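You operate a simulated robot arm through the tools that you are given. There is no shell and no other tool.

You run a simulated two-armed robot. Do the job below in one go: nothing can be reset, and whatever is moved stays where it is left.

Task
Shut the gate and dry-cycle the mould: close, open, eject.
Fine: motor on and reset first; motor off when done.
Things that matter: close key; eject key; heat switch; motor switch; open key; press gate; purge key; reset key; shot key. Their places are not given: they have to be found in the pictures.

The check looks at the end state, three seconds after you hand in, the way a careful person would. Anything else that was tipped, shoved, dropped, spilled or broken makes it a failure.

Robot
Two 7-joint arms with fingered hands on one trunk that stands fixed in place. Base frame: the origin is at the foot of the trunk, x ahead of it, y to its left, z up. Units: mm, rad, N and s.
The left shoulder is at [30, 136, 1355], the right one opposite. Each reaches about 1253 mm from its shoulder. Payload 5 kg a hand.
The TCP of each hand is the grasp point between the finger pads, 42 mm short of the fingertips. In the tool frame z runs along the fingers and y along their closing line. The gripper opens to 208 mm; its body begins 119 mm behind the TCP. The gripper is a hand of 4 fingers: y runs from the thumb to the fingers, the wrist lies at [0, 0, -332] in the tool frame, and closing takes about 1.5 s.
Orientation is that of the tool frame in the base frame, as a unit quaternion [w, x, y, z]. With the fingers straight down and closing along the base's y, the tool's x points along the base's -x, its y along +y and its z along -z.

Tools
- The arms move only by the tool move_arm. It takes "left_steps", "right_steps" or both (then of equal length, played together; a hand with none holds still); each is a list of rows, each an object of numbers (a shift or turn left out is 0, a gripper value left out holds the last): "ax", "ay", "az": the turn, a rotation vector about the base's x, y, z in rad; "dx", "dy", "dz": the shift along the base's x, y, z in mm; "hand": the closure, from 0 (fully open) to 1 (shut). In form: [{"ax": .., "ay": .., "az": .., "dx": .., "dy": .., "dz": .., "hand": ..}, ...]. A call has 1 to 20 rows; each row is the pose to reach, as a shift and turn from the pose commanded when the call began. A row lasts 0.2 s, in which the tool goes at most 50 mm and 0.15 rad; a call with a longer step from one row to the next is refused whole, and so is a gripper value outside its range. A pose out of reach is approached as far as the arm can. The call stops where the force on the tool passes 50 N (or 10 N more than at its start, if that is more) or the arm is blocked; 0.2 s more then pass. The fingers move at their own pace (about 72 mm/s each) and stop on an object; they squeeze with about 29 N. The grip force told is the motor's: it shows also when the fingers shut on nothing. Time passes only in rows, and 0.2 s behind the last, so rows that repeat a pose let the fingers close. The reply holds the time, the measured pose of the TCP, the force on the tool along the base axes, the opening and the grip force, in the units named above and with some noise, with the torque about the TCP (base axes, N m) and any sound that the robot's microphone picked up.
- Cameras (640 x 400 px; columns grow to the right, rows downward): "scene" is now at [46.8, 16.9, 2086.6]; the picture's right is [0.23, -0.97, -0.00], its down [-0.69, -0.17, -0.70] and it looks along [0.68, 0.16, -0.71] (base axes); focal length 373 px, centre (320, 200). "left" rides on the left gripper at [-101, 0, -145] in its tool frame; the picture's right is [0.00, -1.00, 0.00], its down [0.82, 0.00, -0.57] and it looks along [0.57, 0.00, 0.82] (tool axes); focal length 261 px, centre (320, 200). "right" rides on the right gripper at [101, 0, -145] in its tool frame; the picture's right is [0.00, 1.00, 0.00], its down [-0.82, 0.00, -0.57] and it looks along [-0.57, 0.00, 0.82] (tool axes); focal length 261 px, centre (320, 200).
- grab_frame(camera): a new picture of that camera. No time passes.
- raise_lower(by): moves the trunk up (or, below 0, down) by that many mm; the arms and the scene camera ride with it, the base frame stays. It gives what a move gives, with no picture.
- hand_shape(shape, hand): the hand has 4 fingers and takes this shape, open, in about a second: jaw (thumb against the fingers, like two jaws); tri (thumb and two fingers); tip (a fingertip pinch); poke (one finger out to press); point (the index stretched); flat (the hand flat); cup (the hand cupped); fist (a fist). The gripper value then closes the fingers along that shape, each until it touches; the sizes above hold for jaw. It gives what a move gives, with no picture.
- head_to(pan, tilt): turns the head with the scene camera to pan (to the left, within 2.496 rad either way) and tilt (down, from -0.506 to 1.204), counted from straight ahead of the robot. It gives what a move gives.
- measure_at(camera, pixels): for up to 12 pixels [column, row] of the newest picture of that camera ("zoom" is the newest enlarged one), the place [x, y, z] in the base frame of the surface seen there, good to about 3 mm. No time passes.
- enlarge(camera, box): a new picture of the part [left, top, right, bottom] of that camera's present view, enlarged. No time passes.
- close_job(): hands the job in; it is judged then, once.

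Unless the task says otherwise, let go and move clear before handing in.

The tools are called after "Request:" by a JSON object that holds its "api" and its "payload". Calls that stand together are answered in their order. move_arm: Moves the arms, as the interface text tells. Its arguments: {"type":"object","properties":{"left_steps":{"type":"array"},"right_steps":{"type":"array"}},"required":[]} The other tools are called the same way: raise_lower (by) moves the trunk up or down; hand_shape (shape, hand) gives the hand a shape; head_to (pan, tilt) turns the head that bears the scene camera; grab_frame (camera) takes a picture; measure_at (camera, pixels) gives the place of the surface under pixels of a picture; enlarge (camera, box) takes an enlarged picture of a part of a camera's view; close_job () hands the job in.

At the start:

```text
clock: 0.0
left_tcp_pos: [691.1, 290.4, 1458.6]
left_orientation: [-0.001, 0.0, 1.0, -0.001]
left_wrist_force: [-0.1, -0.6, -1.0]
left_ft_torque: [0.03, 0.01, 0.02]
left_grip_width: 207.8
left_grip_force: 0.0
left_shape: jaw
right_tcp_pos: [729.8, -378.4, 1433.9]
right_orientation: [0.0, 0.0, 1.0, 0.001]
right_wrist_force: [0.3, 0.5, 0.5]
right_ft_torque: [0.02, 0.0, 0.0]
right_grip_width: 207.9
right_grip_force: 0.0
right_shape: jaw
trunk travel left (down, up): [-375.0, 115.0]
head pan, tilt (commanded): [0.234, 0.796]
```

scene: 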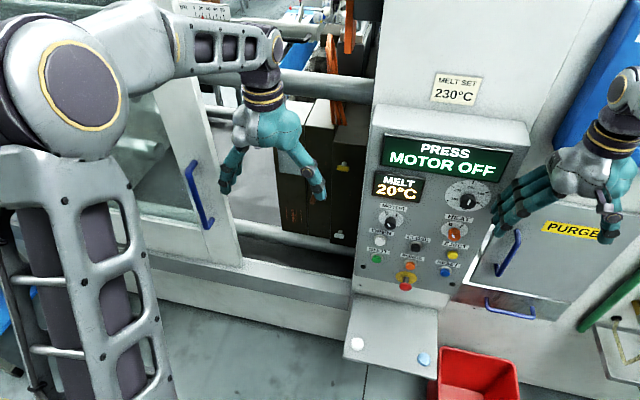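
right: 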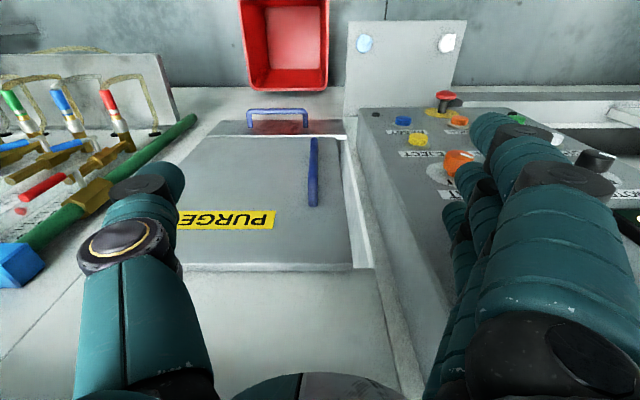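
left: 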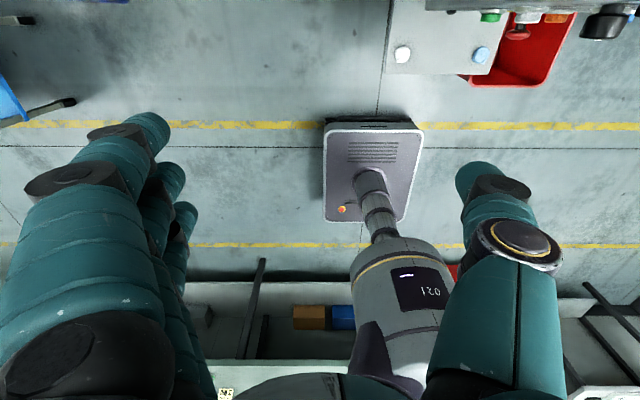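

The scene picture shows a control panel around columns 350-530, rows 105-300, and a gate with a blue handle near (200,195). I'll enlarge both to read the labels.

Request:
{"api": "enlarge", "payload": {"camera": "scene", "box": [340, 100, 540, 225]}}

Request:
{"api": "enlarge", "payload": {"camera": "scene", "box": [340, 190, 500, 290]}}

Request:
{"api": "enlarge", "payload": {"camera": "scene", "box": [100, 0, 400, 290]}}

```text
3.20 times, centred on (440, 162) of scene
```

zoom: 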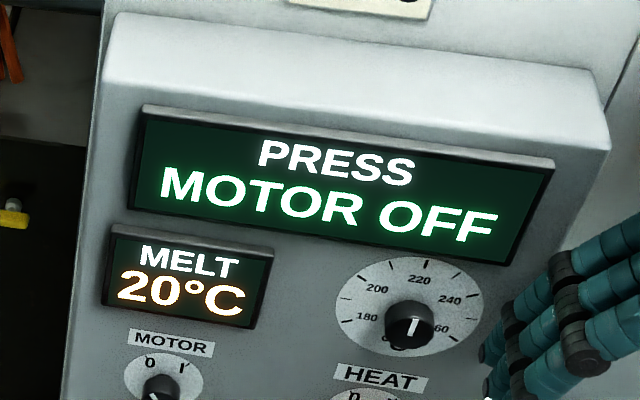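

```text
4.00 times, centred on (420, 240) of scene
```

zoom: 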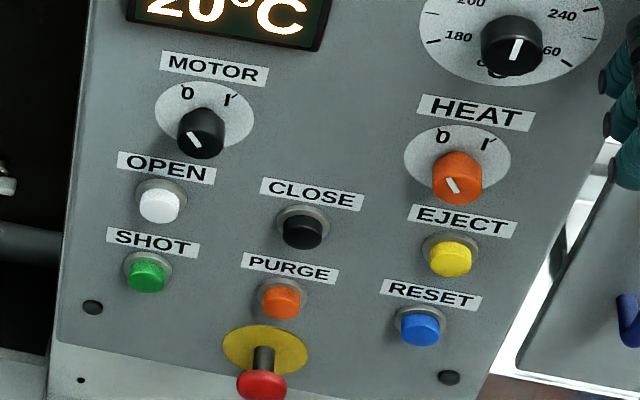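

```text
1.38 times, centred on (250, 145) of scene
```

zoom: 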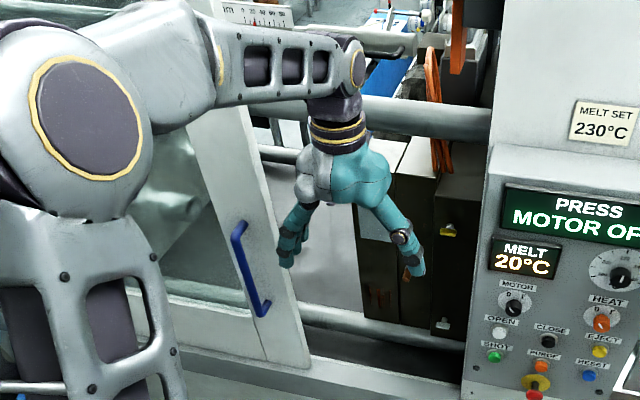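

The panel enlargement shows MOTOR (200,130), HEAT (458,175), OPEN (160,205), CLOSE (303,230), EJECT (450,258), SHOT (146,275), PURGE (282,300) and RESET (420,328). I'll measure these, then the gate handle.

Request:
{"api": "enlarge", "payload": {"camera": "scene", "box": [340, 190, 500, 290]}}

Request:
{"api": "measure_at", "payload": {"camera": "zoom", "pixels": [[207, 122], [200, 145], [160, 203], [303, 230], [450, 258], [146, 275], [282, 301], [420, 327], [262, 385], [262, 350], [515, 40], [458, 178]]}}

Request:
{"api": "measure_at", "payload": {"camera": "zoom", "pixels": [[100, 100], [350, 100], [110, 290], [350, 340], [240, 110], [160, 100], [420, 130], [220, 200], [240, 280], [370, 250], [215, 75], [475, 112]]}}

Request:
{"api": "grab_frame", "payload": {"camera": "scene"}}

Request:
{"api": "measure_at", "payload": {"camera": "scene", "pixels": [[190, 165], [197, 192], [209, 224], [187, 180], [175, 130], [225, 225], [150, 180], [240, 230], [280, 250], [330, 265], [240, 262], [355, 345]]}}

```text
4.00 times, centred on (420, 240) of scene
```

zoom: 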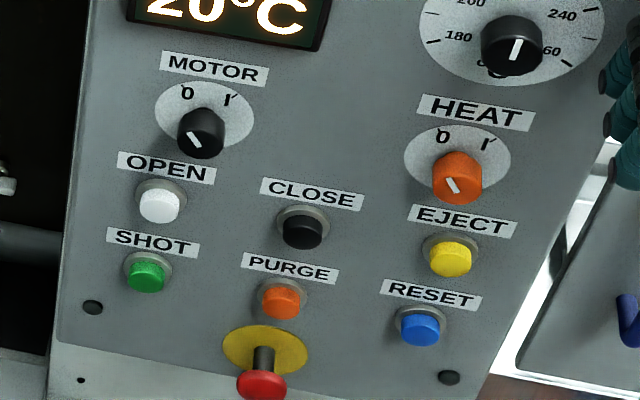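

```text
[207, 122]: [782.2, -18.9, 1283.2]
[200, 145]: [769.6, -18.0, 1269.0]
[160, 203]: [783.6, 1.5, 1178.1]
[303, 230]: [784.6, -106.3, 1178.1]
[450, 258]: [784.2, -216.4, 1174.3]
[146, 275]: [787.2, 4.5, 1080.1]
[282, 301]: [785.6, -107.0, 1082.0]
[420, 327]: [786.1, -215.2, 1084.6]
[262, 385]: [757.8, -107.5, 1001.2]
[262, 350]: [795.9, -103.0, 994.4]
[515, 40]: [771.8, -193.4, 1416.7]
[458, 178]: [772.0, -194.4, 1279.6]
```

```text
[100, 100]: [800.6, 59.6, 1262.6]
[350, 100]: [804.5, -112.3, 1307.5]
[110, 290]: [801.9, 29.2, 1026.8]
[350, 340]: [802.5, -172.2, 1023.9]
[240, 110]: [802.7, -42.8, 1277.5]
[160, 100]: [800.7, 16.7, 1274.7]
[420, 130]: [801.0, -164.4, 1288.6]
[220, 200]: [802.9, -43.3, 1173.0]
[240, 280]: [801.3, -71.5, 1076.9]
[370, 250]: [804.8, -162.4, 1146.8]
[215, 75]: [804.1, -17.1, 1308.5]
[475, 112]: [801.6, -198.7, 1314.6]
```

```text
taken
```

scene: 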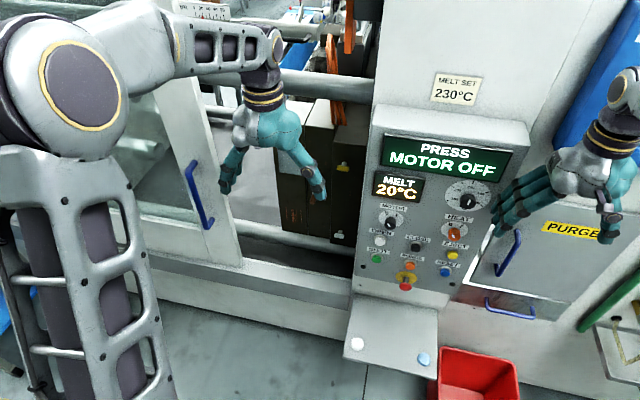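

```text
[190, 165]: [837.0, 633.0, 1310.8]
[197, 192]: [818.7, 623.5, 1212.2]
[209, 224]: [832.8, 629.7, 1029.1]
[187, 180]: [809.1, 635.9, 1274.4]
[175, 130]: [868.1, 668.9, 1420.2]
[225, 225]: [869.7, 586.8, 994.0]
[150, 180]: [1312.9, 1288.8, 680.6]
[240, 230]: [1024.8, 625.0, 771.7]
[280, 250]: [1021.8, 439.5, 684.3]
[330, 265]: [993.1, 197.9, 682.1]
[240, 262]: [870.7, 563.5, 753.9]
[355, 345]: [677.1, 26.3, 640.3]
```

The panel face is vertical at x≈802 with the key tops at x≈785, and the gate handle is a vertical bar near y≈630, z 1030–1310. I'll turn the head to the gate and the mould space to check the closing path before moving.

Request:
{"api": "head_to", "payload": {"pan": 0.5, "tilt": 0.6}}

Request:
{"api": "grab_frame", "payload": {"camera": "scene"}}

```text
clock: 0.8
left_tcp_pos: [691.0, 291.3, 1459.4]
left_orientation: [-0.001, 0.0, 1.0, 0.0]
left_wrist_force: [-0.7, -0.2, 0.0]
left_ft_torque: [-0.03, -0.01, -0.01]
left_grip_width: 207.8
left_grip_force: 0.0
left_shape: jaw
right_tcp_pos: [729.4, -377.2, 1432.4]
right_orientation: [0.001, 0.0, 1.0, 0.001]
right_wrist_force: [0.1, -0.3, -0.2]
right_ft_torque: [0.01, -0.01, 0.01]
right_grip_width: 207.8
right_grip_force: 0.1
right_shape: jaw
trunk travel left (down, up): [-375.0, 115.0]
head pan, tilt (commanded): [0.499, 0.6]
```

```text
taken
```

scene: 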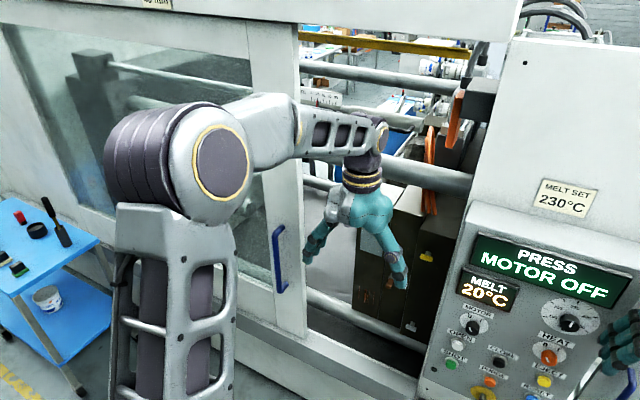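

The gate is a sliding framed window whose right edge is near column 300, with the opening running to the pillar at column ~480-515. I'll measure the gate edge, the pillar, the rails and the handle.

Request:
{"api": "measure_at", "payload": {"camera": "scene", "pixels": [[276, 60], [293, 60], [290, 310], [305, 330], [508, 60], [520, 60], [470, 200], [440, 280], [425, 350], [330, 340], [400, 385], [410, 10]]}}

Request:
{"api": "measure_at", "payload": {"camera": "scene", "pixels": [[274, 235], [276, 250], [277, 265], [279, 285], [283, 226], [287, 288], [430, 260], [405, 330], [380, 230], [450, 120], [395, 190], [360, 300]]}}

Request:
{"api": "enlarge", "payload": {"camera": "scene", "box": [230, 200, 440, 400]}}

Request:
{"api": "enlarge", "payload": {"camera": "scene", "box": [290, 0, 530, 240]}}

```text
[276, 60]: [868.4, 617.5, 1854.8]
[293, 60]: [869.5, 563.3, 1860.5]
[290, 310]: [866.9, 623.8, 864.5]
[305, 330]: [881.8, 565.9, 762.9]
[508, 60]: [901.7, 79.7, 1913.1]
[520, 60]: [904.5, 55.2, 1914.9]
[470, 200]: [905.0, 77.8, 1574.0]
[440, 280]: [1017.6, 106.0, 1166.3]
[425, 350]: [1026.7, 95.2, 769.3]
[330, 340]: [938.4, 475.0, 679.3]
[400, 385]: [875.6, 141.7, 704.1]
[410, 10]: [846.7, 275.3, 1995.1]
```

```text
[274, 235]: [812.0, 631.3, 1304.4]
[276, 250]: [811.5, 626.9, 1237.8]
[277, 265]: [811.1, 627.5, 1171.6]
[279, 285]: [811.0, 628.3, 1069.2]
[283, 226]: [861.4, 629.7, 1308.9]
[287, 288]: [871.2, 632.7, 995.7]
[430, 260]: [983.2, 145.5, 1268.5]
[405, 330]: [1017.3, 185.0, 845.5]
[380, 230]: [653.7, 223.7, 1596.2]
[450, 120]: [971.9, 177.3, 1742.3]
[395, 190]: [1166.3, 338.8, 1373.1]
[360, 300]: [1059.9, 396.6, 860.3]
```

```text
2.00 times, centred on (335, 300) of scene
```

zoom: 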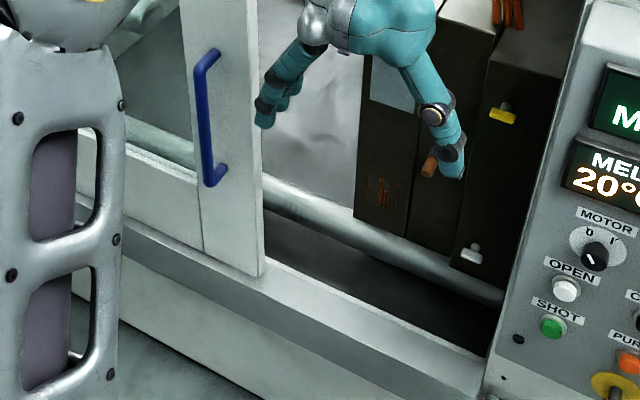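

```text
1.67 times, centred on (410, 120) of scene
```

zoom: 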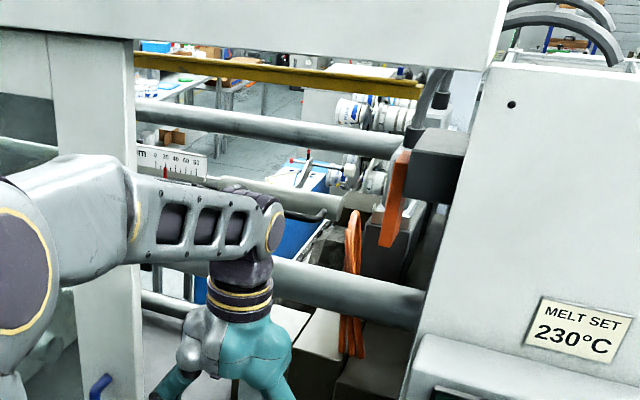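

The gate (front face x≈868, leading edge y≈555) slides about 475 mm towards the panel box side near y≈80, and its path looks clear. I'll set the left hand to the poke shape and look at how the finger sits.

Request:
{"api": "hand_shape", "payload": {"hand": "left", "shape": "poke"}}

Request:
{"api": "grab_frame", "payload": {"camera": "left"}}

Request:
{"api": "grab_frame", "payload": {"camera": "scene"}}

```text
clock: 1.7
left_tcp_pos: [690.0, 291.5, 1459.3]
left_orientation: [0.0, 0.001, 1.0, 0.0]
left_wrist_force: [0.0, 0.6, -0.2]
left_ft_torque: [-0.01, -0.01, -0.02]
left_grip_width: 0.0
left_grip_force: 0.0
left_shape: poke
right_tcp_pos: [730.5, -377.6, 1432.8]
right_orientation: [0.0, 0.0, 1.0, 0.0]
right_wrist_force: [0.1, -0.7, -0.6]
right_ft_torque: [0.02, -0.02, -0.03]
right_grip_width: 207.6
right_grip_force: 0.1
right_shape: jaw
trunk travel left (down, up): [-375.0, 115.0]
head pan, tilt (commanded): [0.499, 0.6]
```

```text
taken
```

left: 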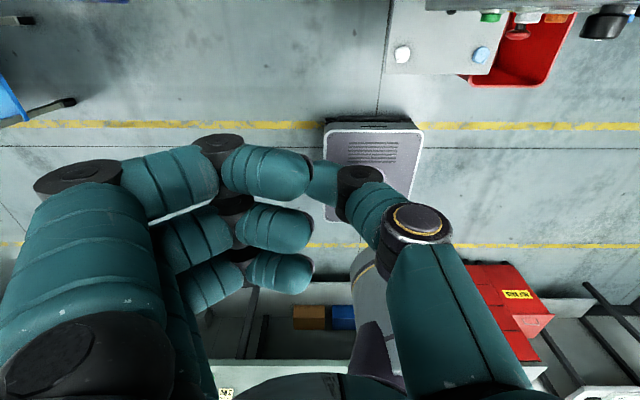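

```text
taken
```

scene: 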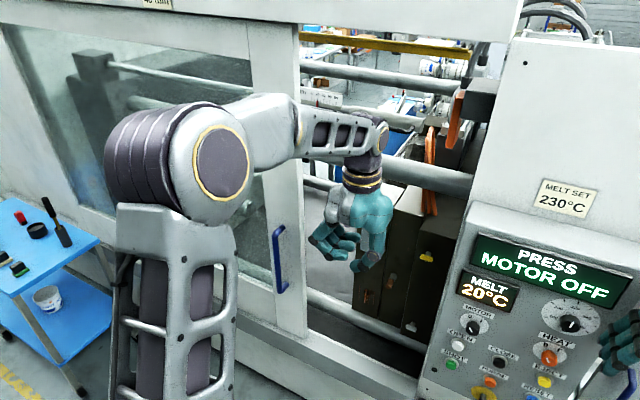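

In the left picture the fingers curl towards the thumb near (330,190), and the shape may still be forming. I'll wait a moment and look again.

Request:
{"api": "move_arm", "payload": {"left_steps": [{"dx": 0}, {"dx": 0}, {"dx": 0}, {"dx": 0}, {"dx": 0}]}}

Request:
{"api": "grab_frame", "payload": {"camera": "left"}}

Request:
{"api": "enlarge", "payload": {"camera": "scene", "box": [270, 140, 430, 300]}}

```text
clock: 2.9
left_tcp_pos: [691.2, 291.8, 1459.0]
left_orientation: [0.0, 0.0, 1.0, 0.0]
left_wrist_force: [0.0, 0.1, 0.8]
left_ft_torque: [-0.01, -0.02, 0.01]
left_grip_width: 0.0
left_grip_force: 0.1
left_shape: poke
right_tcp_pos: [728.5, -377.6, 1432.9]
right_orientation: [-0.001, 0.0, 1.0, 0.001]
right_wrist_force: [-0.5, 0.2, 0.0]
right_ft_torque: [0.0, -0.01, -0.01]
right_grip_width: 207.7
right_grip_force: 0.1
right_shape: jaw
trunk travel left (down, up): [-375.0, 115.0]
head pan, tilt (commanded): [0.499, 0.6]
```

```text
taken
```

left: 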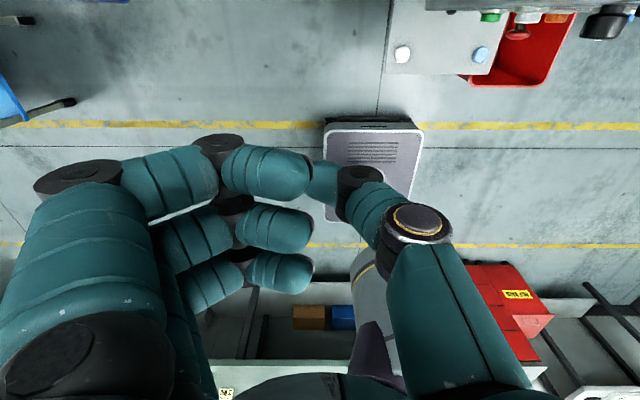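

```text
2.50 times, centred on (350, 220) of scene
```

zoom: 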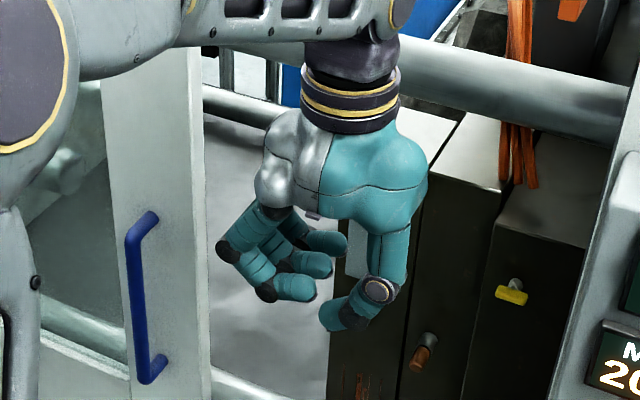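

In poke the fingers are curled and the bent thumb near (335,315) in the zoom reaches furthest. I'll try the point shape, which may suit both the handle and the keys better.

Request:
{"api": "hand_shape", "payload": {"hand": "left", "shape": "point"}}

Request:
{"api": "move_arm", "payload": {"left_steps": [{"dx": 0}, {"dx": 0}, {"dx": 0}]}}

Request:
{"api": "grab_frame", "payload": {"camera": "left"}}

Request:
{"api": "enlarge", "payload": {"camera": "scene", "box": [270, 140, 430, 300]}}

```text
clock: 3.8
left_tcp_pos: [689.7, 291.4, 1459.0]
left_orientation: [0.0, -0.001, 1.0, -0.001]
left_wrist_force: [-0.3, 0.2, -0.1]
left_ft_torque: [0.0, 0.0, 0.0]
left_grip_width: 201.8
left_grip_force: 0.1
left_shape: point
right_tcp_pos: [729.7, -376.5, 1432.3]
right_orientation: [0.0, 0.0, 1.0, -0.001]
right_wrist_force: [-0.3, 0.7, -0.1]
right_ft_torque: [-0.02, -0.04, -0.03]
right_grip_width: 207.6
right_grip_force: 0.0
right_shape: jaw
trunk travel left (down, up): [-375.0, 115.0]
head pan, tilt (commanded): [0.499, 0.6]
```

```text
clock: 4.6
left_tcp_pos: [690.1, 292.0, 1458.8]
left_orientation: [0.0, 0.0, 1.0, 0.0]
left_wrist_force: [-0.3, -0.1, 0.1]
left_ft_torque: [-0.05, -0.03, -0.01]
left_grip_width: 201.7
left_grip_force: 0.0
left_shape: point
right_tcp_pos: [729.5, -378.5, 1432.4]
right_orientation: [0.001, 0.0, 1.0, 0.0]
right_wrist_force: [-0.9, 0.1, -0.3]
right_ft_torque: [0.01, 0.01, 0.0]
right_grip_width: 207.9
right_grip_force: 0.1
right_shape: jaw
trunk travel left (down, up): [-375.0, 115.0]
head pan, tilt (commanded): [0.499, 0.6]
```

```text
taken
```

left: 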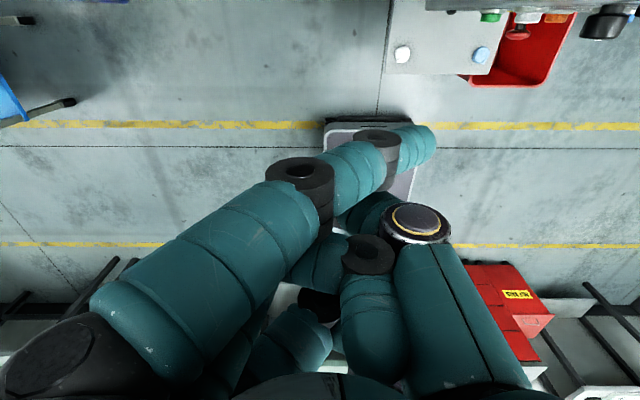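

```text
2.50 times, centred on (350, 220) of scene
```

zoom: 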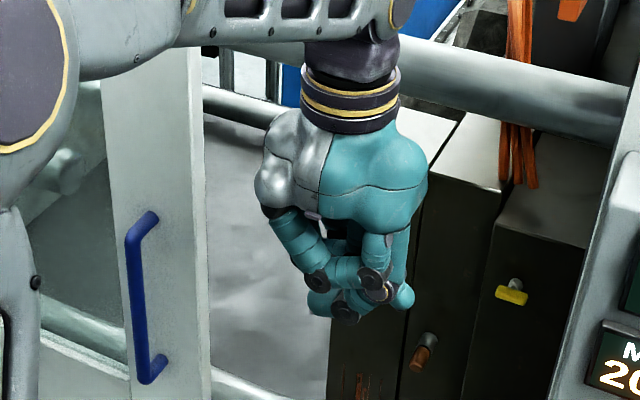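

In point the index runs slantwise across the thumb to a tip at (425,145). I'll measure the tip and joints to know where it lies in the tool frame.

Request:
{"api": "measure_at", "payload": {"camera": "left", "pixels": [[430, 142], [415, 150], [375, 160], [300, 185], [200, 260], [405, 212], [375, 205]]}}

Request:
{"api": "hand_shape", "payload": {"hand": "left", "shape": "tip"}}

Request:
{"api": "move_arm", "payload": {"left_steps": [{"dx": 0}, {"dx": 0}, {"dx": 0}]}}

Request:
{"api": "grab_frame", "payload": {"camera": "left"}}

Request:
{"api": "enlarge", "payload": {"camera": "scene", "box": [270, 140, 430, 300]}}

```text
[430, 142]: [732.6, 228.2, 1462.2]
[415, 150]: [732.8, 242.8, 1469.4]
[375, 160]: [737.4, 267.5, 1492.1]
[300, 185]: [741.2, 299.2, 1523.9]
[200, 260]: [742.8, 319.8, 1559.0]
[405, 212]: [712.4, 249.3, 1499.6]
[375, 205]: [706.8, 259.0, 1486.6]
```

```text
clock: 5.5
left_tcp_pos: [690.3, 291.3, 1459.3]
left_orientation: [-0.001, 0.001, 1.0, 0.001]
left_wrist_force: [-0.4, -1.0, -0.6]
left_ft_torque: [0.02, 0.01, -0.03]
left_grip_width: 208.0
left_grip_force: 0.1
left_shape: tip
right_tcp_pos: [730.2, -379.0, 1433.1]
right_orientation: [0.001, 0.0, 1.0, 0.0]
right_wrist_force: [0.4, -0.8, -0.3]
right_ft_torque: [0.05, -0.01, -0.03]
right_grip_width: 207.7
right_grip_force: 0.2
right_shape: jaw
trunk travel left (down, up): [-375.0, 115.0]
head pan, tilt (commanded): [0.499, 0.6]
```

```text
clock: 6.3
left_tcp_pos: [691.0, 289.3, 1458.9]
left_orientation: [-0.001, 0.0, 1.0, 0.0]
left_wrist_force: [-0.2, -0.5, -0.3]
left_ft_torque: [0.0, 0.01, 0.02]
left_grip_width: 207.8
left_grip_force: 0.1
left_shape: tip
right_tcp_pos: [731.4, -377.7, 1432.3]
right_orientation: [0.0, 0.001, 1.0, 0.0]
right_wrist_force: [0.3, 0.4, -0.2]
right_ft_torque: [0.02, 0.02, -0.02]
right_grip_width: 207.6
right_grip_force: 0.1
right_shape: jaw
trunk travel left (down, up): [-375.0, 115.0]
head pan, tilt (commanded): [0.499, 0.6]
```

```text
taken
```

left: 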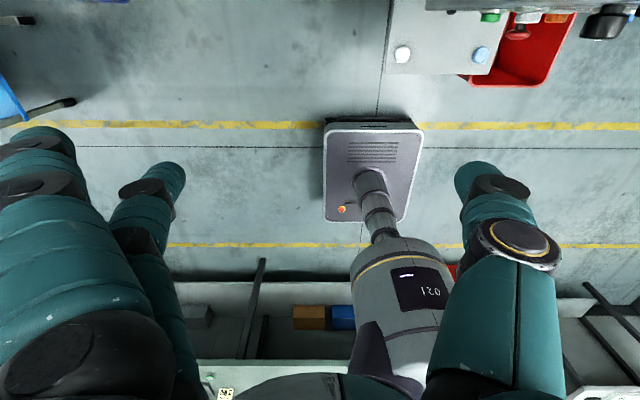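

```text
2.50 times, centred on (350, 220) of scene
```

zoom: 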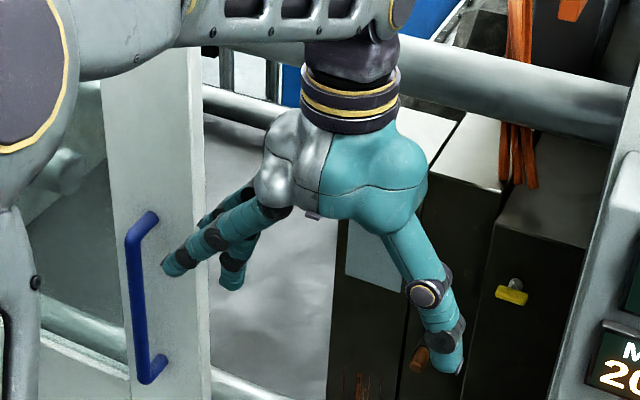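

In tip the thumb opposes one finger while the others spread wide. I'll go back to poke and measure its leading tip before choosing.

Request:
{"api": "hand_shape", "payload": {"hand": "left", "shape": "poke"}}

Request:
{"api": "grab_frame", "payload": {"camera": "left"}}

Request:
{"api": "measure_at", "payload": {"camera": "left", "pixels": [[320, 182], [328, 205], [345, 215], [375, 210], [415, 212], [300, 175], [305, 190], [260, 190], [300, 225], [300, 280], [215, 150], [385, 190]]}}

Request:
{"api": "enlarge", "payload": {"camera": "scene", "box": [330, 205, 380, 285]}}

Request:
{"api": "enlarge", "payload": {"camera": "scene", "box": [270, 140, 430, 300]}}

Request:
{"api": "measure_at", "payload": {"camera": "zoom", "pixels": [[328, 325], [340, 315], [355, 322], [375, 292], [290, 292], [310, 290], [330, 265], [340, 245], [270, 293], [225, 250]]}}

```text
clock: 7.2
left_tcp_pos: [690.2, 291.7, 1460.0]
left_orientation: [0.0, 0.0, 1.0, 0.001]
left_wrist_force: [-0.4, 0.1, 0.7]
left_ft_torque: [0.03, 0.01, 0.02]
left_grip_width: 0.2
left_grip_force: 0.0
left_shape: poke
right_tcp_pos: [730.1, -377.1, 1433.3]
right_orientation: [0.0, 0.0, 1.0, 0.001]
right_wrist_force: [0.8, -0.1, 0.7]
right_ft_torque: [0.01, 0.0, -0.01]
right_grip_width: 207.5
right_grip_force: 0.0
right_shape: jaw
trunk travel left (down, up): [-375.0, 115.0]
head pan, tilt (commanded): [0.499, 0.6]
```

```text
taken
```

left: 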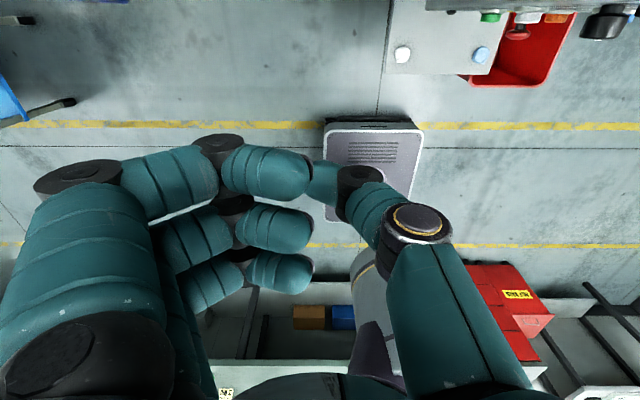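

```text
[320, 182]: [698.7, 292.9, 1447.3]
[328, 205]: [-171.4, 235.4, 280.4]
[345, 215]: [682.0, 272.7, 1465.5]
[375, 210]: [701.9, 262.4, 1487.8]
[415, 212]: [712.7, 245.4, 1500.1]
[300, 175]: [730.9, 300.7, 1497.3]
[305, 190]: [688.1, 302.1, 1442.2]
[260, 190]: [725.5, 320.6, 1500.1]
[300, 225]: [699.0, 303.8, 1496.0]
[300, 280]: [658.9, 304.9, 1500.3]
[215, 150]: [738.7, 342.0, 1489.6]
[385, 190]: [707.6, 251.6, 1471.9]
```

```text
5.00 times, centred on (355, 245) of scene
```

zoom: 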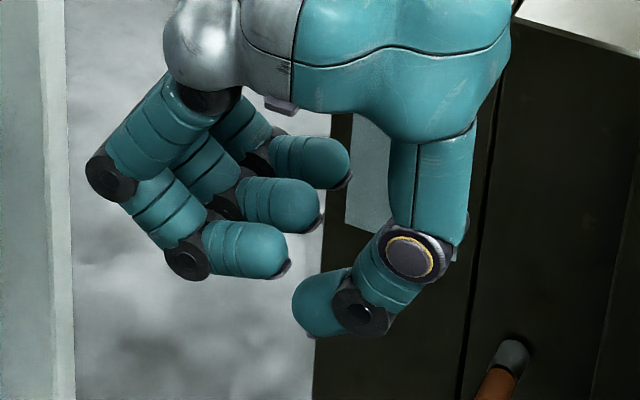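

```text
2.50 times, centred on (350, 220) of scene
```

zoom: 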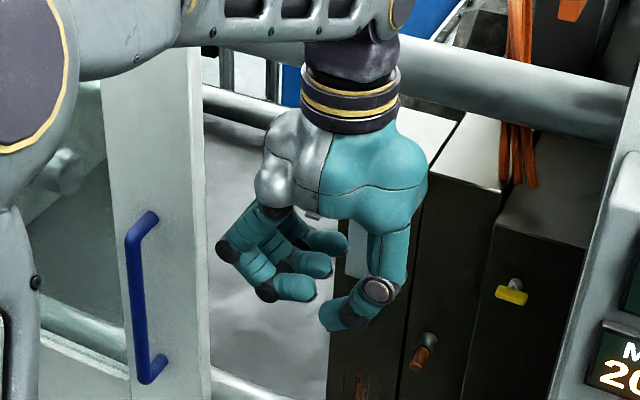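

```text
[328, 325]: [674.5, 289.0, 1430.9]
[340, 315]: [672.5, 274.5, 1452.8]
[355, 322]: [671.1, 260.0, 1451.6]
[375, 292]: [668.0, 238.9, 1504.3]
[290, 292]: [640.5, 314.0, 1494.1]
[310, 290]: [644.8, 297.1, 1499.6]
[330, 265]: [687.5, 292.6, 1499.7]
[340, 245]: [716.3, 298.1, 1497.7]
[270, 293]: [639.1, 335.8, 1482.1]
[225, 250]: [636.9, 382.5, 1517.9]
```

In poke the thumb is the pressing finger, with its tip on the tool axis about 35–40 mm ahead of the TCP and the other fingers about 60 mm behind it, which will suit the keys. For the gate I'll go back to jaw and swing the left hand to point at the handle, stopping short of it.

Request:
{"api": "hand_shape", "payload": {"hand": "left", "shape": "jaw"}}

Request:
{"api": "move_arm", "payload": {"left_steps": [{"dx": -5, "dy": 28, "dz": -10, "ay": -0.131}, {"dx": -10, "dy": 57, "dz": -25, "ay": -0.262}, {"dx": -15, "dy": 85, "dz": -45, "ay": -0.393}, {"dx": -20, "dy": 113, "dz": -70, "ay": -0.524}, {"dx": -20, "dy": 142, "dz": -95, "ay": -0.655}, {"dx": -20, "dy": 170, "dz": -120, "ay": -0.786}, {"dx": -20, "dy": 198, "dz": -145, "ay": -0.917}, {"dx": -20, "dy": 227, "dz": -170, "ay": -1.048}, {"dx": -20, "dy": 255, "dz": -195, "ay": -1.178}, {"dx": -20, "dy": 283, "dz": -220, "ay": -1.309}, {"dx": -20, "dy": 312, "dz": -250, "ay": -1.44}, {"dx": -20, "dy": 337, "dz": -280, "ay": -1.571}]}}

Request:
{"api": "grab_frame", "payload": {"camera": "scene"}}

Request:
{"api": "grab_frame", "payload": {"camera": "left"}}

```text
clock: 8.1
left_tcp_pos: [690.2, 291.1, 1460.1]
left_orientation: [-0.001, 0.0, 1.0, 0.001]
left_wrist_force: [0.6, 0.5, -0.1]
left_ft_torque: [-0.02, 0.01, -0.03]
left_grip_width: 207.8
left_grip_force: 0.0
left_shape: jaw
right_tcp_pos: [730.0, -377.5, 1432.9]
right_orientation: [-0.001, 0.0, 1.0, 0.0]
right_wrist_force: [1.0, 0.8, 0.5]
right_ft_torque: [-0.01, 0.0, 0.0]
right_grip_width: 207.6
right_grip_force: 0.1
right_shape: jaw
trunk travel left (down, up): [-375.0, 115.0]
head pan, tilt (commanded): [0.499, 0.6]
```

```text
clock: 10.7
left_tcp_pos: [668.8, 633.7, 1177.2]
left_orientation: [0.708, 0.0, 0.706, -0.002]
left_wrist_force: [-6.4, 8.6, -5.0]
left_ft_torque: [-0.05, -0.59, -1.13]
left_grip_width: 208.1
left_grip_force: 0.1
left_shape: jaw
right_tcp_pos: [724.4, -372.5, 1435.8]
right_orientation: [0.001, 0.001, 1.0, -0.002]
right_wrist_force: [-1.6, 2.5, 0.3]
right_ft_torque: [-0.32, -0.28, -0.01]
right_grip_width: 207.9
right_grip_force: 0.0
right_shape: jaw
trunk travel left (down, up): [-375.0, 115.0]
head pan, tilt (commanded): [0.499, 0.6]
```

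```text
taken
```

scene: 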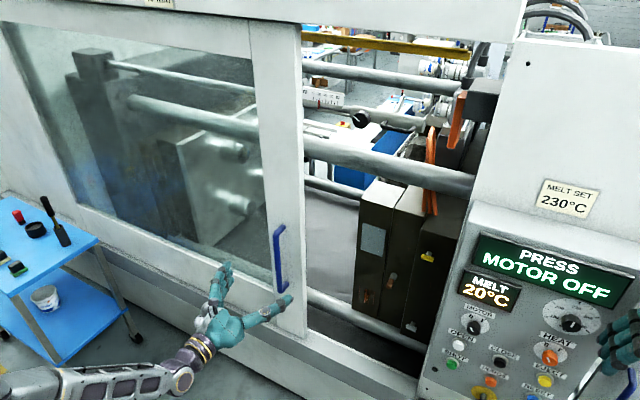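

```text
taken
```

left: 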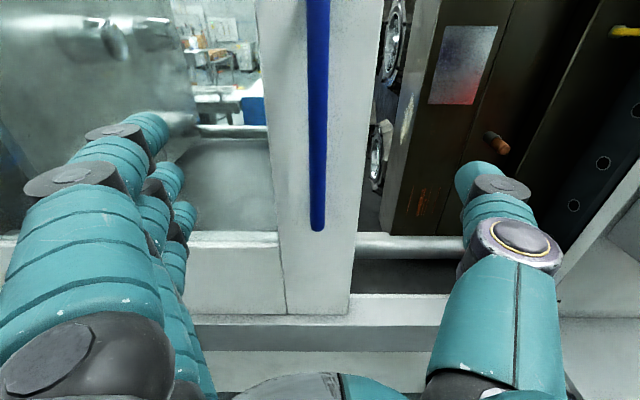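

The left picture shows the blue bar at columns 308-328, centred between thumb and fingers. I'll advance 132 mm so the pads straddle the bar, still clear of the gate face at x≈868.

Request:
{"api": "move_arm", "payload": {"left_steps": [{"dx": 25, "dy": -2}, {"dx": 50, "dy": -4}, {"dx": 75, "dy": -4}, {"dx": 100, "dy": -4}, {"dx": 118, "dy": -4}, {"dx": 130, "dy": -4}]}}

Request:
{"api": "grab_frame", "payload": {"camera": "left"}}

Request:
{"api": "grab_frame", "payload": {"camera": "scene"}}

```text
clock: 12.1
left_tcp_pos: [802.8, 622.0, 1177.6]
left_orientation: [0.707, 0.001, 0.707, 0.0]
left_wrist_force: [-0.4, -0.4, -0.9]
left_ft_torque: [0.02, -0.13, 0.02]
left_grip_width: 208.0
left_grip_force: 0.1
left_shape: jaw
right_tcp_pos: [731.6, -378.7, 1431.6]
right_orientation: [0.0, 0.0, 1.0, 0.0]
right_wrist_force: [0.5, -0.3, 0.0]
right_ft_torque: [0.08, 0.15, 0.01]
right_grip_width: 208.0
right_grip_force: 0.1
right_shape: jaw
trunk travel left (down, up): [-375.0, 115.0]
head pan, tilt (commanded): [0.499, 0.6]
```

```text
taken
```

left: 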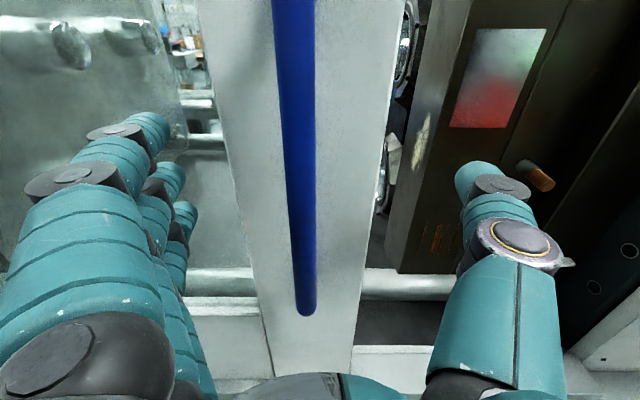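

```text
taken
```

scene: 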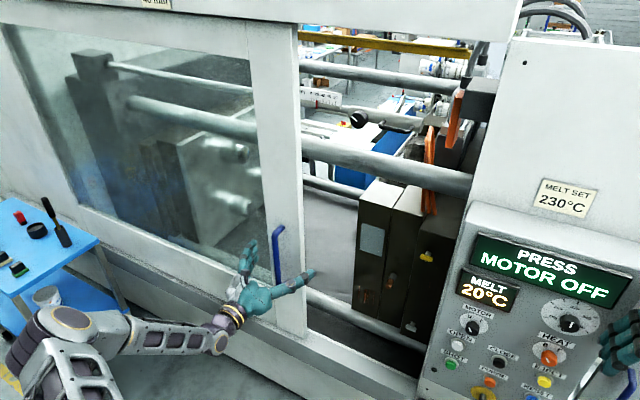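

The bar now shows at column ~297 on row 200, a little to the +y side of the hand. I'll measure it in the left picture to centre the grip.

Request:
{"api": "measure_at", "payload": {"camera": "left", "pixels": [[297, 200], [300, 230], [295, 100], [281, 200], [313, 200], [305, 310], [240, 200], [360, 200], [145, 125], [470, 185]]}}

```text
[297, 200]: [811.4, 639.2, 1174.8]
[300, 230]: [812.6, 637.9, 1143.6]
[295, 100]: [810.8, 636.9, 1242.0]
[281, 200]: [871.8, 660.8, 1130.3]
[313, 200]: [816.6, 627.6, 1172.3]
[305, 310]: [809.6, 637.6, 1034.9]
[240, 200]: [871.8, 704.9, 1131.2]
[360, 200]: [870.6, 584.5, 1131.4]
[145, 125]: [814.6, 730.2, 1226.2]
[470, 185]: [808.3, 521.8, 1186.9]
```

The bar's centre is at y≈638 with its front at x≈811, so I'll shift the hand +15 mm in y and +8 mm in x, then close the fingers on it.

Request:
{"api": "move_arm", "payload": {"left_steps": [{"dx": 0, "dy": 10, "hand": 0}, {"dx": 8, "dy": 15, "hand": 0}, {"dx": 8, "dy": 15, "hand": 0.5}, {"dx": 8, "dy": 15, "hand": 0.8}, {"dx": 8, "dy": 15, "hand": 1}, {"dx": 8, "dy": 15, "hand": 1}, {"dx": 8, "dy": 15, "hand": 1}, {"dx": 8, "dy": 15, "hand": 1}, {"dx": 8, "dy": 15, "hand": 1}, {"dx": 8, "dy": 15, "hand": 1}]}}

Request:
{"api": "grab_frame", "payload": {"camera": "left"}}

```text
clock: 14.3
left_tcp_pos: [810.5, 638.4, 1180.0]
left_orientation: [0.707, 0.001, 0.707, -0.001]
left_wrist_force: [6.9, -0.9, -0.5]
left_ft_torque: [0.04, 0.01, 0.07]
left_grip_width: 4.6
left_grip_force: 29.1
left_shape: jaw
right_tcp_pos: [730.2, -378.1, 1432.5]
right_orientation: [0.0, 0.0, 1.0, 0.0]
right_wrist_force: [0.2, 0.1, 0.5]
right_ft_torque: [0.01, 0.01, 0.0]
right_grip_width: 207.6
right_grip_force: 0.1
right_shape: jaw
trunk travel left (down, up): [-375.0, 115.0]
head pan, tilt (commanded): [0.499, 0.6]
```

```text
taken
```

left: 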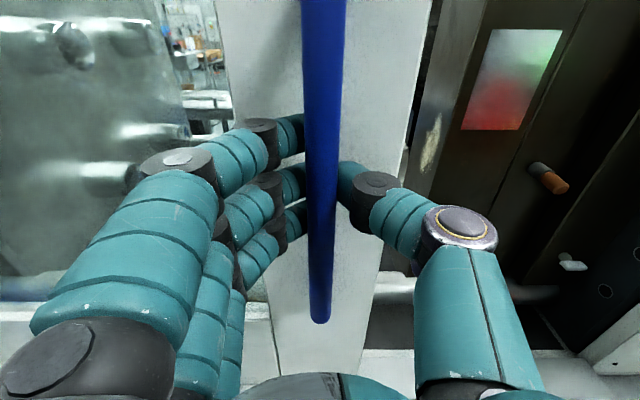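

The fingers are hooked around the bar with a 29 N grip. I'll draw the gate towards -y gently and watch the force.

Request:
{"api": "move_arm", "payload": {"left_steps": [{"dy": -5}, {"dy": -12}, {"dy": -22}, {"dy": -34}, {"dy": -46}, {"dy": -58}, {"dy": -70}, {"dy": -80}]}}

Request:
{"api": "grab_frame", "payload": {"camera": "scene"}}

```text
clock: 16.1
left_tcp_pos: [810.3, 557.6, 1178.8]
left_orientation: [0.708, 0.001, 0.706, -0.002]
left_wrist_force: [20.5, 2.5, 11.1]
left_ft_torque: [0.0, -0.22, 0.15]
left_grip_width: 3.1
left_grip_force: 28.5
left_shape: jaw
right_tcp_pos: [730.5, -378.2, 1432.0]
right_orientation: [-0.002, 0.0, 1.0, 0.0]
right_wrist_force: [0.8, -0.8, -0.1]
right_ft_torque: [0.03, 0.0, 0.01]
right_grip_width: 207.6
right_grip_force: 0.1
right_shape: jaw
trunk travel left (down, up): [-375.0, 115.0]
head pan, tilt (commanded): [0.499, 0.6]
```

```text
taken
```

scene: 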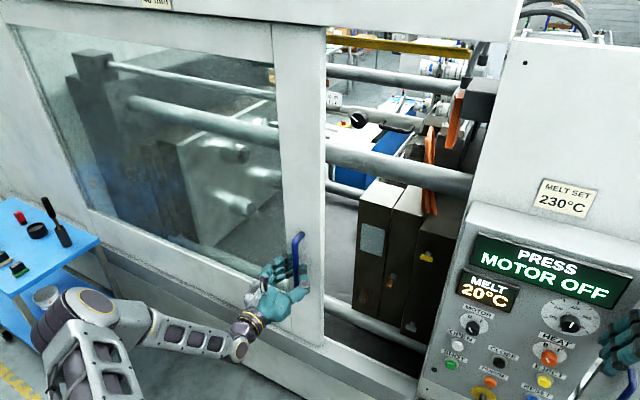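

The gate has moved about 80 mm with little resistance (2.5 N in y). The fingers pull on the bar in x with 20 N, so I'll ease +4 mm in x and keep drawing.

Request:
{"api": "move_arm", "payload": {"left_steps": [{"dx": 2, "dy": -8}, {"dx": 4, "dy": -20}, {"dx": 4, "dy": -35}, {"dx": 4, "dy": -50}, {"dx": 4, "dy": -65}, {"dx": 4, "dy": -80}, {"dx": 4, "dy": -95}, {"dx": 4, "dy": -110}, {"dx": 4, "dy": -125}, {"dx": 4, "dy": -140}, {"dx": 4, "dy": -155}, {"dx": 4, "dy": -170}, {"dx": 4, "dy": -185}, {"dx": 4, "dy": -200}, {"dx": 4, "dy": -215}, {"dx": 4, "dy": -230}, {"dx": 4, "dy": -245}, {"dx": 4, "dy": -260}, {"dx": 4, "dy": -270}, {"dx": 4, "dy": -275}]}}

Request:
{"api": "grab_frame", "payload": {"camera": "scene"}}

Request:
{"api": "grab_frame", "payload": {"camera": "left"}}

```text
clock: 20.3
left_tcp_pos: [812.9, 283.8, 1178.2]
left_orientation: [0.707, 0.0, 0.708, 0.0]
left_wrist_force: [13.4, 5.7, 2.3]
left_ft_torque: [-0.06, -0.01, 0.06]
left_grip_width: 2.8
left_grip_force: 28.8
left_shape: jaw
right_tcp_pos: [731.0, -377.2, 1431.4]
right_orientation: [-0.001, 0.0, 1.0, 0.0]
right_wrist_force: [1.5, -0.3, -0.2]
right_ft_torque: [0.03, 0.03, 0.02]
right_grip_width: 207.6
right_grip_force: 0.0
right_shape: jaw
trunk travel left (down, up): [-375.0, 115.0]
head pan, tilt (commanded): [0.499, 0.6]
```

```text
taken
```

scene: 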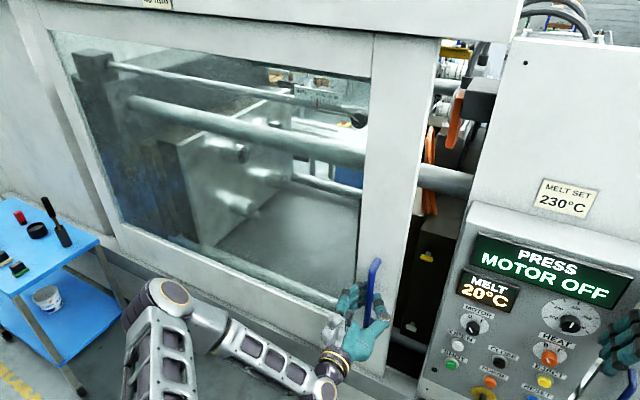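

```text
taken
```

left: 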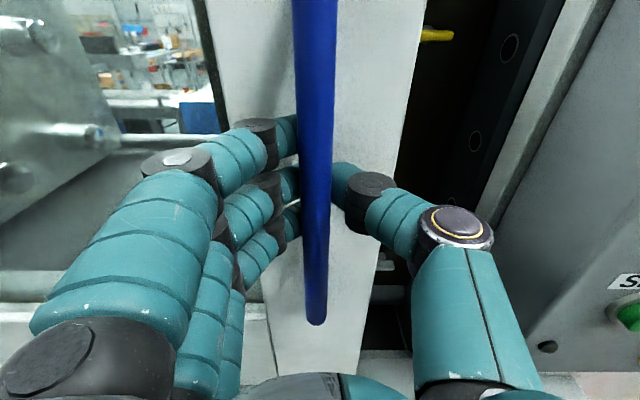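

The gate's leading edge is now at about column 430 in the scene picture, short of the pillar at column ~480. I'll measure the gap and the panel box edge.

Request:
{"api": "measure_at", "payload": {"camera": "scene", "pixels": [[430, 60], [435, 60], [415, 200], [408, 270], [395, 330], [505, 60], [475, 205], [470, 230], [455, 300], [430, 365]]}}

Request:
{"api": "measure_at", "payload": {"camera": "left", "pixels": [[385, 200], [400, 120], [500, 200], [530, 120], [545, 345], [500, 300], [470, 300], [570, 60], [630, 150], [480, 215]]}}

```text
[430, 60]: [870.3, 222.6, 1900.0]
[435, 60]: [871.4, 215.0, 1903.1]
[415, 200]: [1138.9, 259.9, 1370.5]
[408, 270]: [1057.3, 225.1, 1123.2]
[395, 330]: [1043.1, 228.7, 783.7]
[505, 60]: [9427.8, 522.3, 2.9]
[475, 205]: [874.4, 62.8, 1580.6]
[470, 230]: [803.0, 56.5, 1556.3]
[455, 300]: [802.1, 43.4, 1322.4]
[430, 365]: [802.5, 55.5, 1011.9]
```

```text
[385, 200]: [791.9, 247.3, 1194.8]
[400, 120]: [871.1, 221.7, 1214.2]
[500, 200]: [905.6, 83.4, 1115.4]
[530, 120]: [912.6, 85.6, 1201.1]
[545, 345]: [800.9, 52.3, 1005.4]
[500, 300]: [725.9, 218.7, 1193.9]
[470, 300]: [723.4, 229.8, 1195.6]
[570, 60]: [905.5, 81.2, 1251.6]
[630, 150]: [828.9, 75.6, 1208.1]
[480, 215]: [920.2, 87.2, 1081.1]
```

About 130 mm remains: the gate edge is at y≈210 and the box side at y≈76, and the thumb will stay just outside the panel edge. I'll draw 110 mm more and slow down at the end.

Request:
{"api": "move_arm", "payload": {"left_steps": [{"dy": -8}, {"dy": -20}, {"dy": -34}, {"dy": -48}, {"dy": -62}, {"dy": -76}, {"dy": -88}, {"dy": -98}, {"dy": -105}, {"dy": -110}, {"dy": -114}, {"dy": -118}]}}

Request:
{"api": "grab_frame", "payload": {"camera": "left"}}

Request:
{"api": "grab_frame", "payload": {"camera": "scene"}}

```text
clock: 22.9
left_tcp_pos: [813.0, 162.6, 1179.1]
left_orientation: [0.707, 0.001, 0.707, -0.003]
left_wrist_force: [13.1, -1.3, 5.0]
left_ft_torque: [-0.04, -0.05, -0.04]
left_grip_width: 2.6
left_grip_force: 29.3
left_shape: jaw
right_tcp_pos: [731.6, -377.4, 1431.2]
right_orientation: [0.0, 0.001, 1.0, 0.0]
right_wrist_force: [-0.3, 0.3, -0.3]
right_ft_torque: [0.01, 0.04, 0.01]
right_grip_width: 207.7
right_grip_force: 0.1
right_shape: jaw
trunk travel left (down, up): [-375.0, 115.0]
head pan, tilt (commanded): [0.499, 0.6]
```

```text
taken
```

left: 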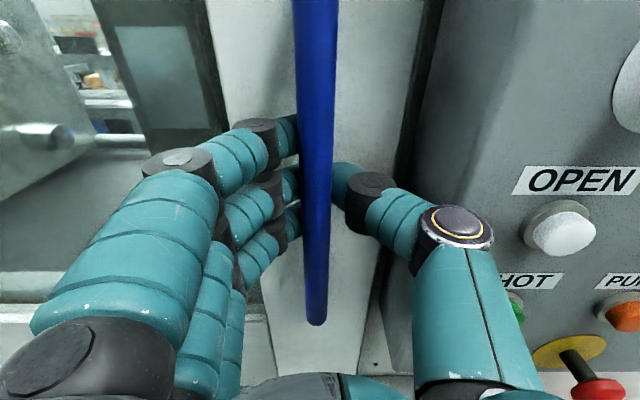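

```text
taken
```

scene: 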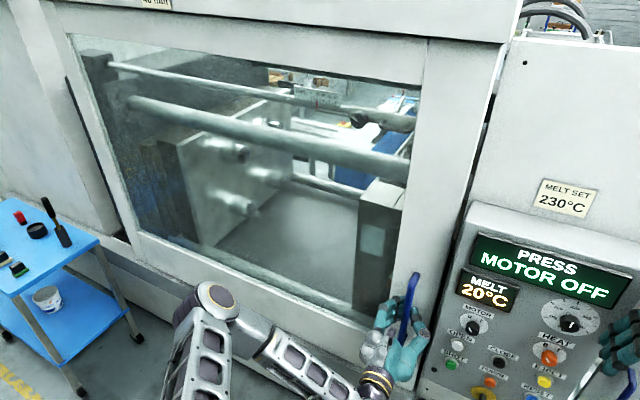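

The gate edge is nearly at the box side, with a thin dark gap near (405,120) in the left picture. I'll creep on in small steps until it stops.

Request:
{"api": "move_arm", "payload": {"left_steps": [{"dy": -3}, {"dy": -6}, {"dy": -9}, {"dy": -12}, {"dy": -15}, {"dy": -18}, {"dy": -21}, {"dy": -24}]}}

Request:
{"api": "grab_frame", "payload": {"camera": "left"}}

Request:
{"api": "grab_frame", "payload": {"camera": "scene"}}

```text
clock: 24.7
left_tcp_pos: [813.1, 150.4, 1177.9]
left_orientation: [0.708, -0.004, 0.706, 0.004]
left_wrist_force: [21.1, 43.8, 11.6]
left_ft_torque: [0.1, -0.17, 0.62]
left_grip_width: 1.7
left_grip_force: 29.4
left_shape: jaw
right_tcp_pos: [731.2, -374.0, 1434.0]
right_orientation: [0.0, -0.001, 1.0, -0.001]
right_wrist_force: [0.3, -0.9, 1.4]
right_ft_torque: [0.06, -0.05, -0.01]
right_grip_width: 208.0
right_grip_force: 0.1
right_shape: jaw
trunk travel left (down, up): [-375.0, 115.0]
head pan, tilt (commanded): [0.499, 0.6]
```

```text
taken
```

left: 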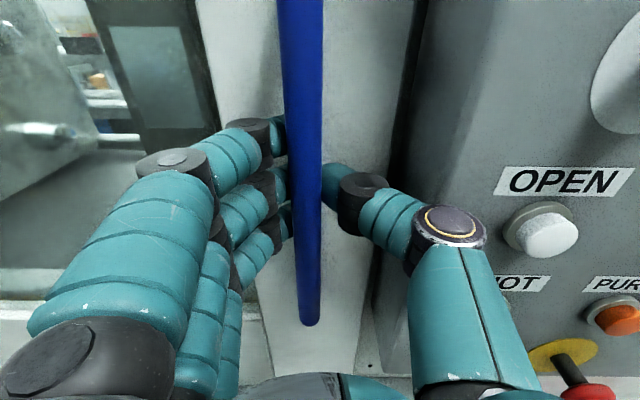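

```text
taken
```

scene: 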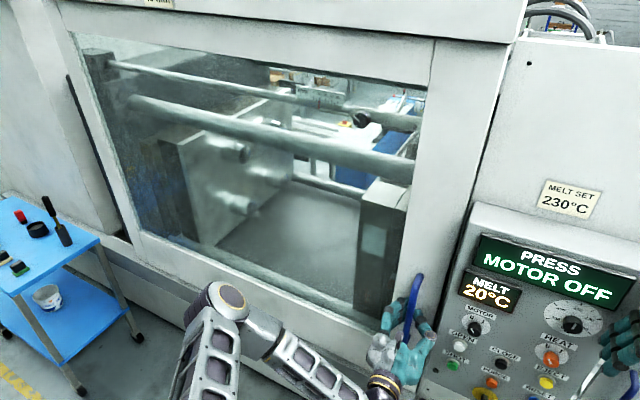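

The arm stopped with 44 N opposing, so the gate is either fully home or the thumb is touching the panel. I'll measure the thumb, the gate edge and the box side to tell which.

Request:
{"api": "measure_at", "payload": {"camera": "left", "pixels": [[385, 185], [410, 215], [450, 225], [480, 235], [470, 290], [395, 120], [385, 100], [405, 60], [420, 120], [440, 150], [500, 300], [345, 200]]}}

Request:
{"api": "enlarge", "payload": {"camera": "scene", "box": [390, 60, 540, 340]}}

Request:
{"api": "enlarge", "payload": {"camera": "left", "box": [260, 0, 500, 200]}}

```text
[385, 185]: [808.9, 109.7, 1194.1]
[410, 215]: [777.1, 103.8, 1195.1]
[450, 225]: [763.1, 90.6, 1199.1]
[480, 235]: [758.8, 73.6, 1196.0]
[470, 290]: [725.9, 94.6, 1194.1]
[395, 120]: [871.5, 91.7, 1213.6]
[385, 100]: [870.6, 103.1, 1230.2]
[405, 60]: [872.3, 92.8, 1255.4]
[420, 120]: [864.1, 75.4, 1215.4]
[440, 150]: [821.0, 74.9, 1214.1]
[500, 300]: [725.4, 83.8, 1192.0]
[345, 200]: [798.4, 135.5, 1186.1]
```

```text
1.43 times, centred on (465, 200) of scene
```

zoom: 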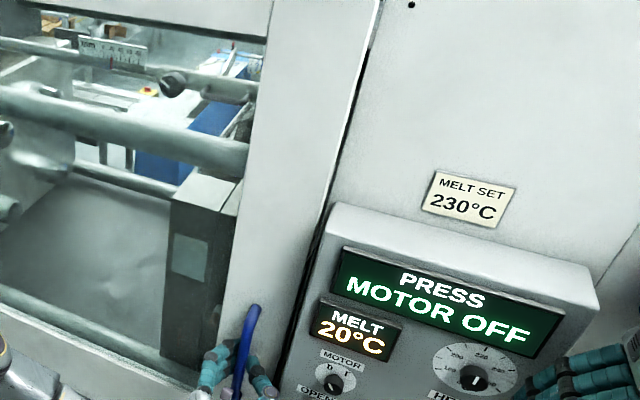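

```text
2.00 times, centred on (380, 100) of left
```

zoom: 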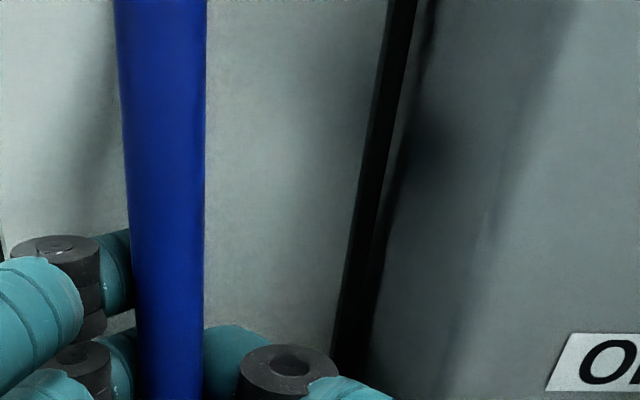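

The thumb's outer side (y≥74 only where x<760) isn't touching the panel, and the bar has stopped while the hand pressed on, so the gate is against its stop. I'll open only partway so the thumb doesn't hit the box side, then back straight out.

Request:
{"api": "move_arm", "payload": {"left_steps": [{"dy": 2, "hand": 0.9}, {"dy": 4, "hand": 0.8}, {"dy": 4, "hand": 0.74}, {"dy": 4, "hand": 0.74}, {"dy": 4, "hand": 0.74}]}}

Request:
{"api": "grab_frame", "payload": {"camera": "left"}}

```text
clock: 25.9
left_tcp_pos: [810.2, 147.7, 1180.5]
left_orientation: [0.707, -0.002, 0.707, 0.0]
left_wrist_force: [-13.1, 9.9, -2.9]
left_ft_torque: [0.2, 0.0, -0.96]
left_grip_width: 51.3
left_grip_force: 0.0
left_shape: jaw
right_tcp_pos: [728.6, -375.8, 1433.3]
right_orientation: [0.0, 0.0, 1.0, 0.0]
right_wrist_force: [0.2, 0.6, -0.3]
right_ft_torque: [-0.05, 0.03, -0.01]
right_grip_width: 207.8
right_grip_force: 0.0
right_shape: jaw
trunk travel left (down, up): [-375.0, 115.0]
head pan, tilt (commanded): [0.499, 0.6]
```

```text
taken
```

left: 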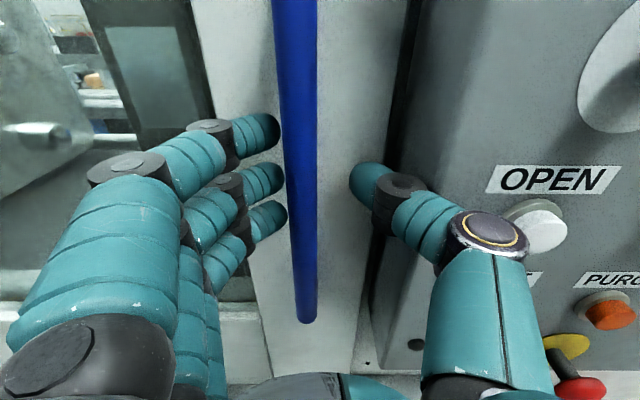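

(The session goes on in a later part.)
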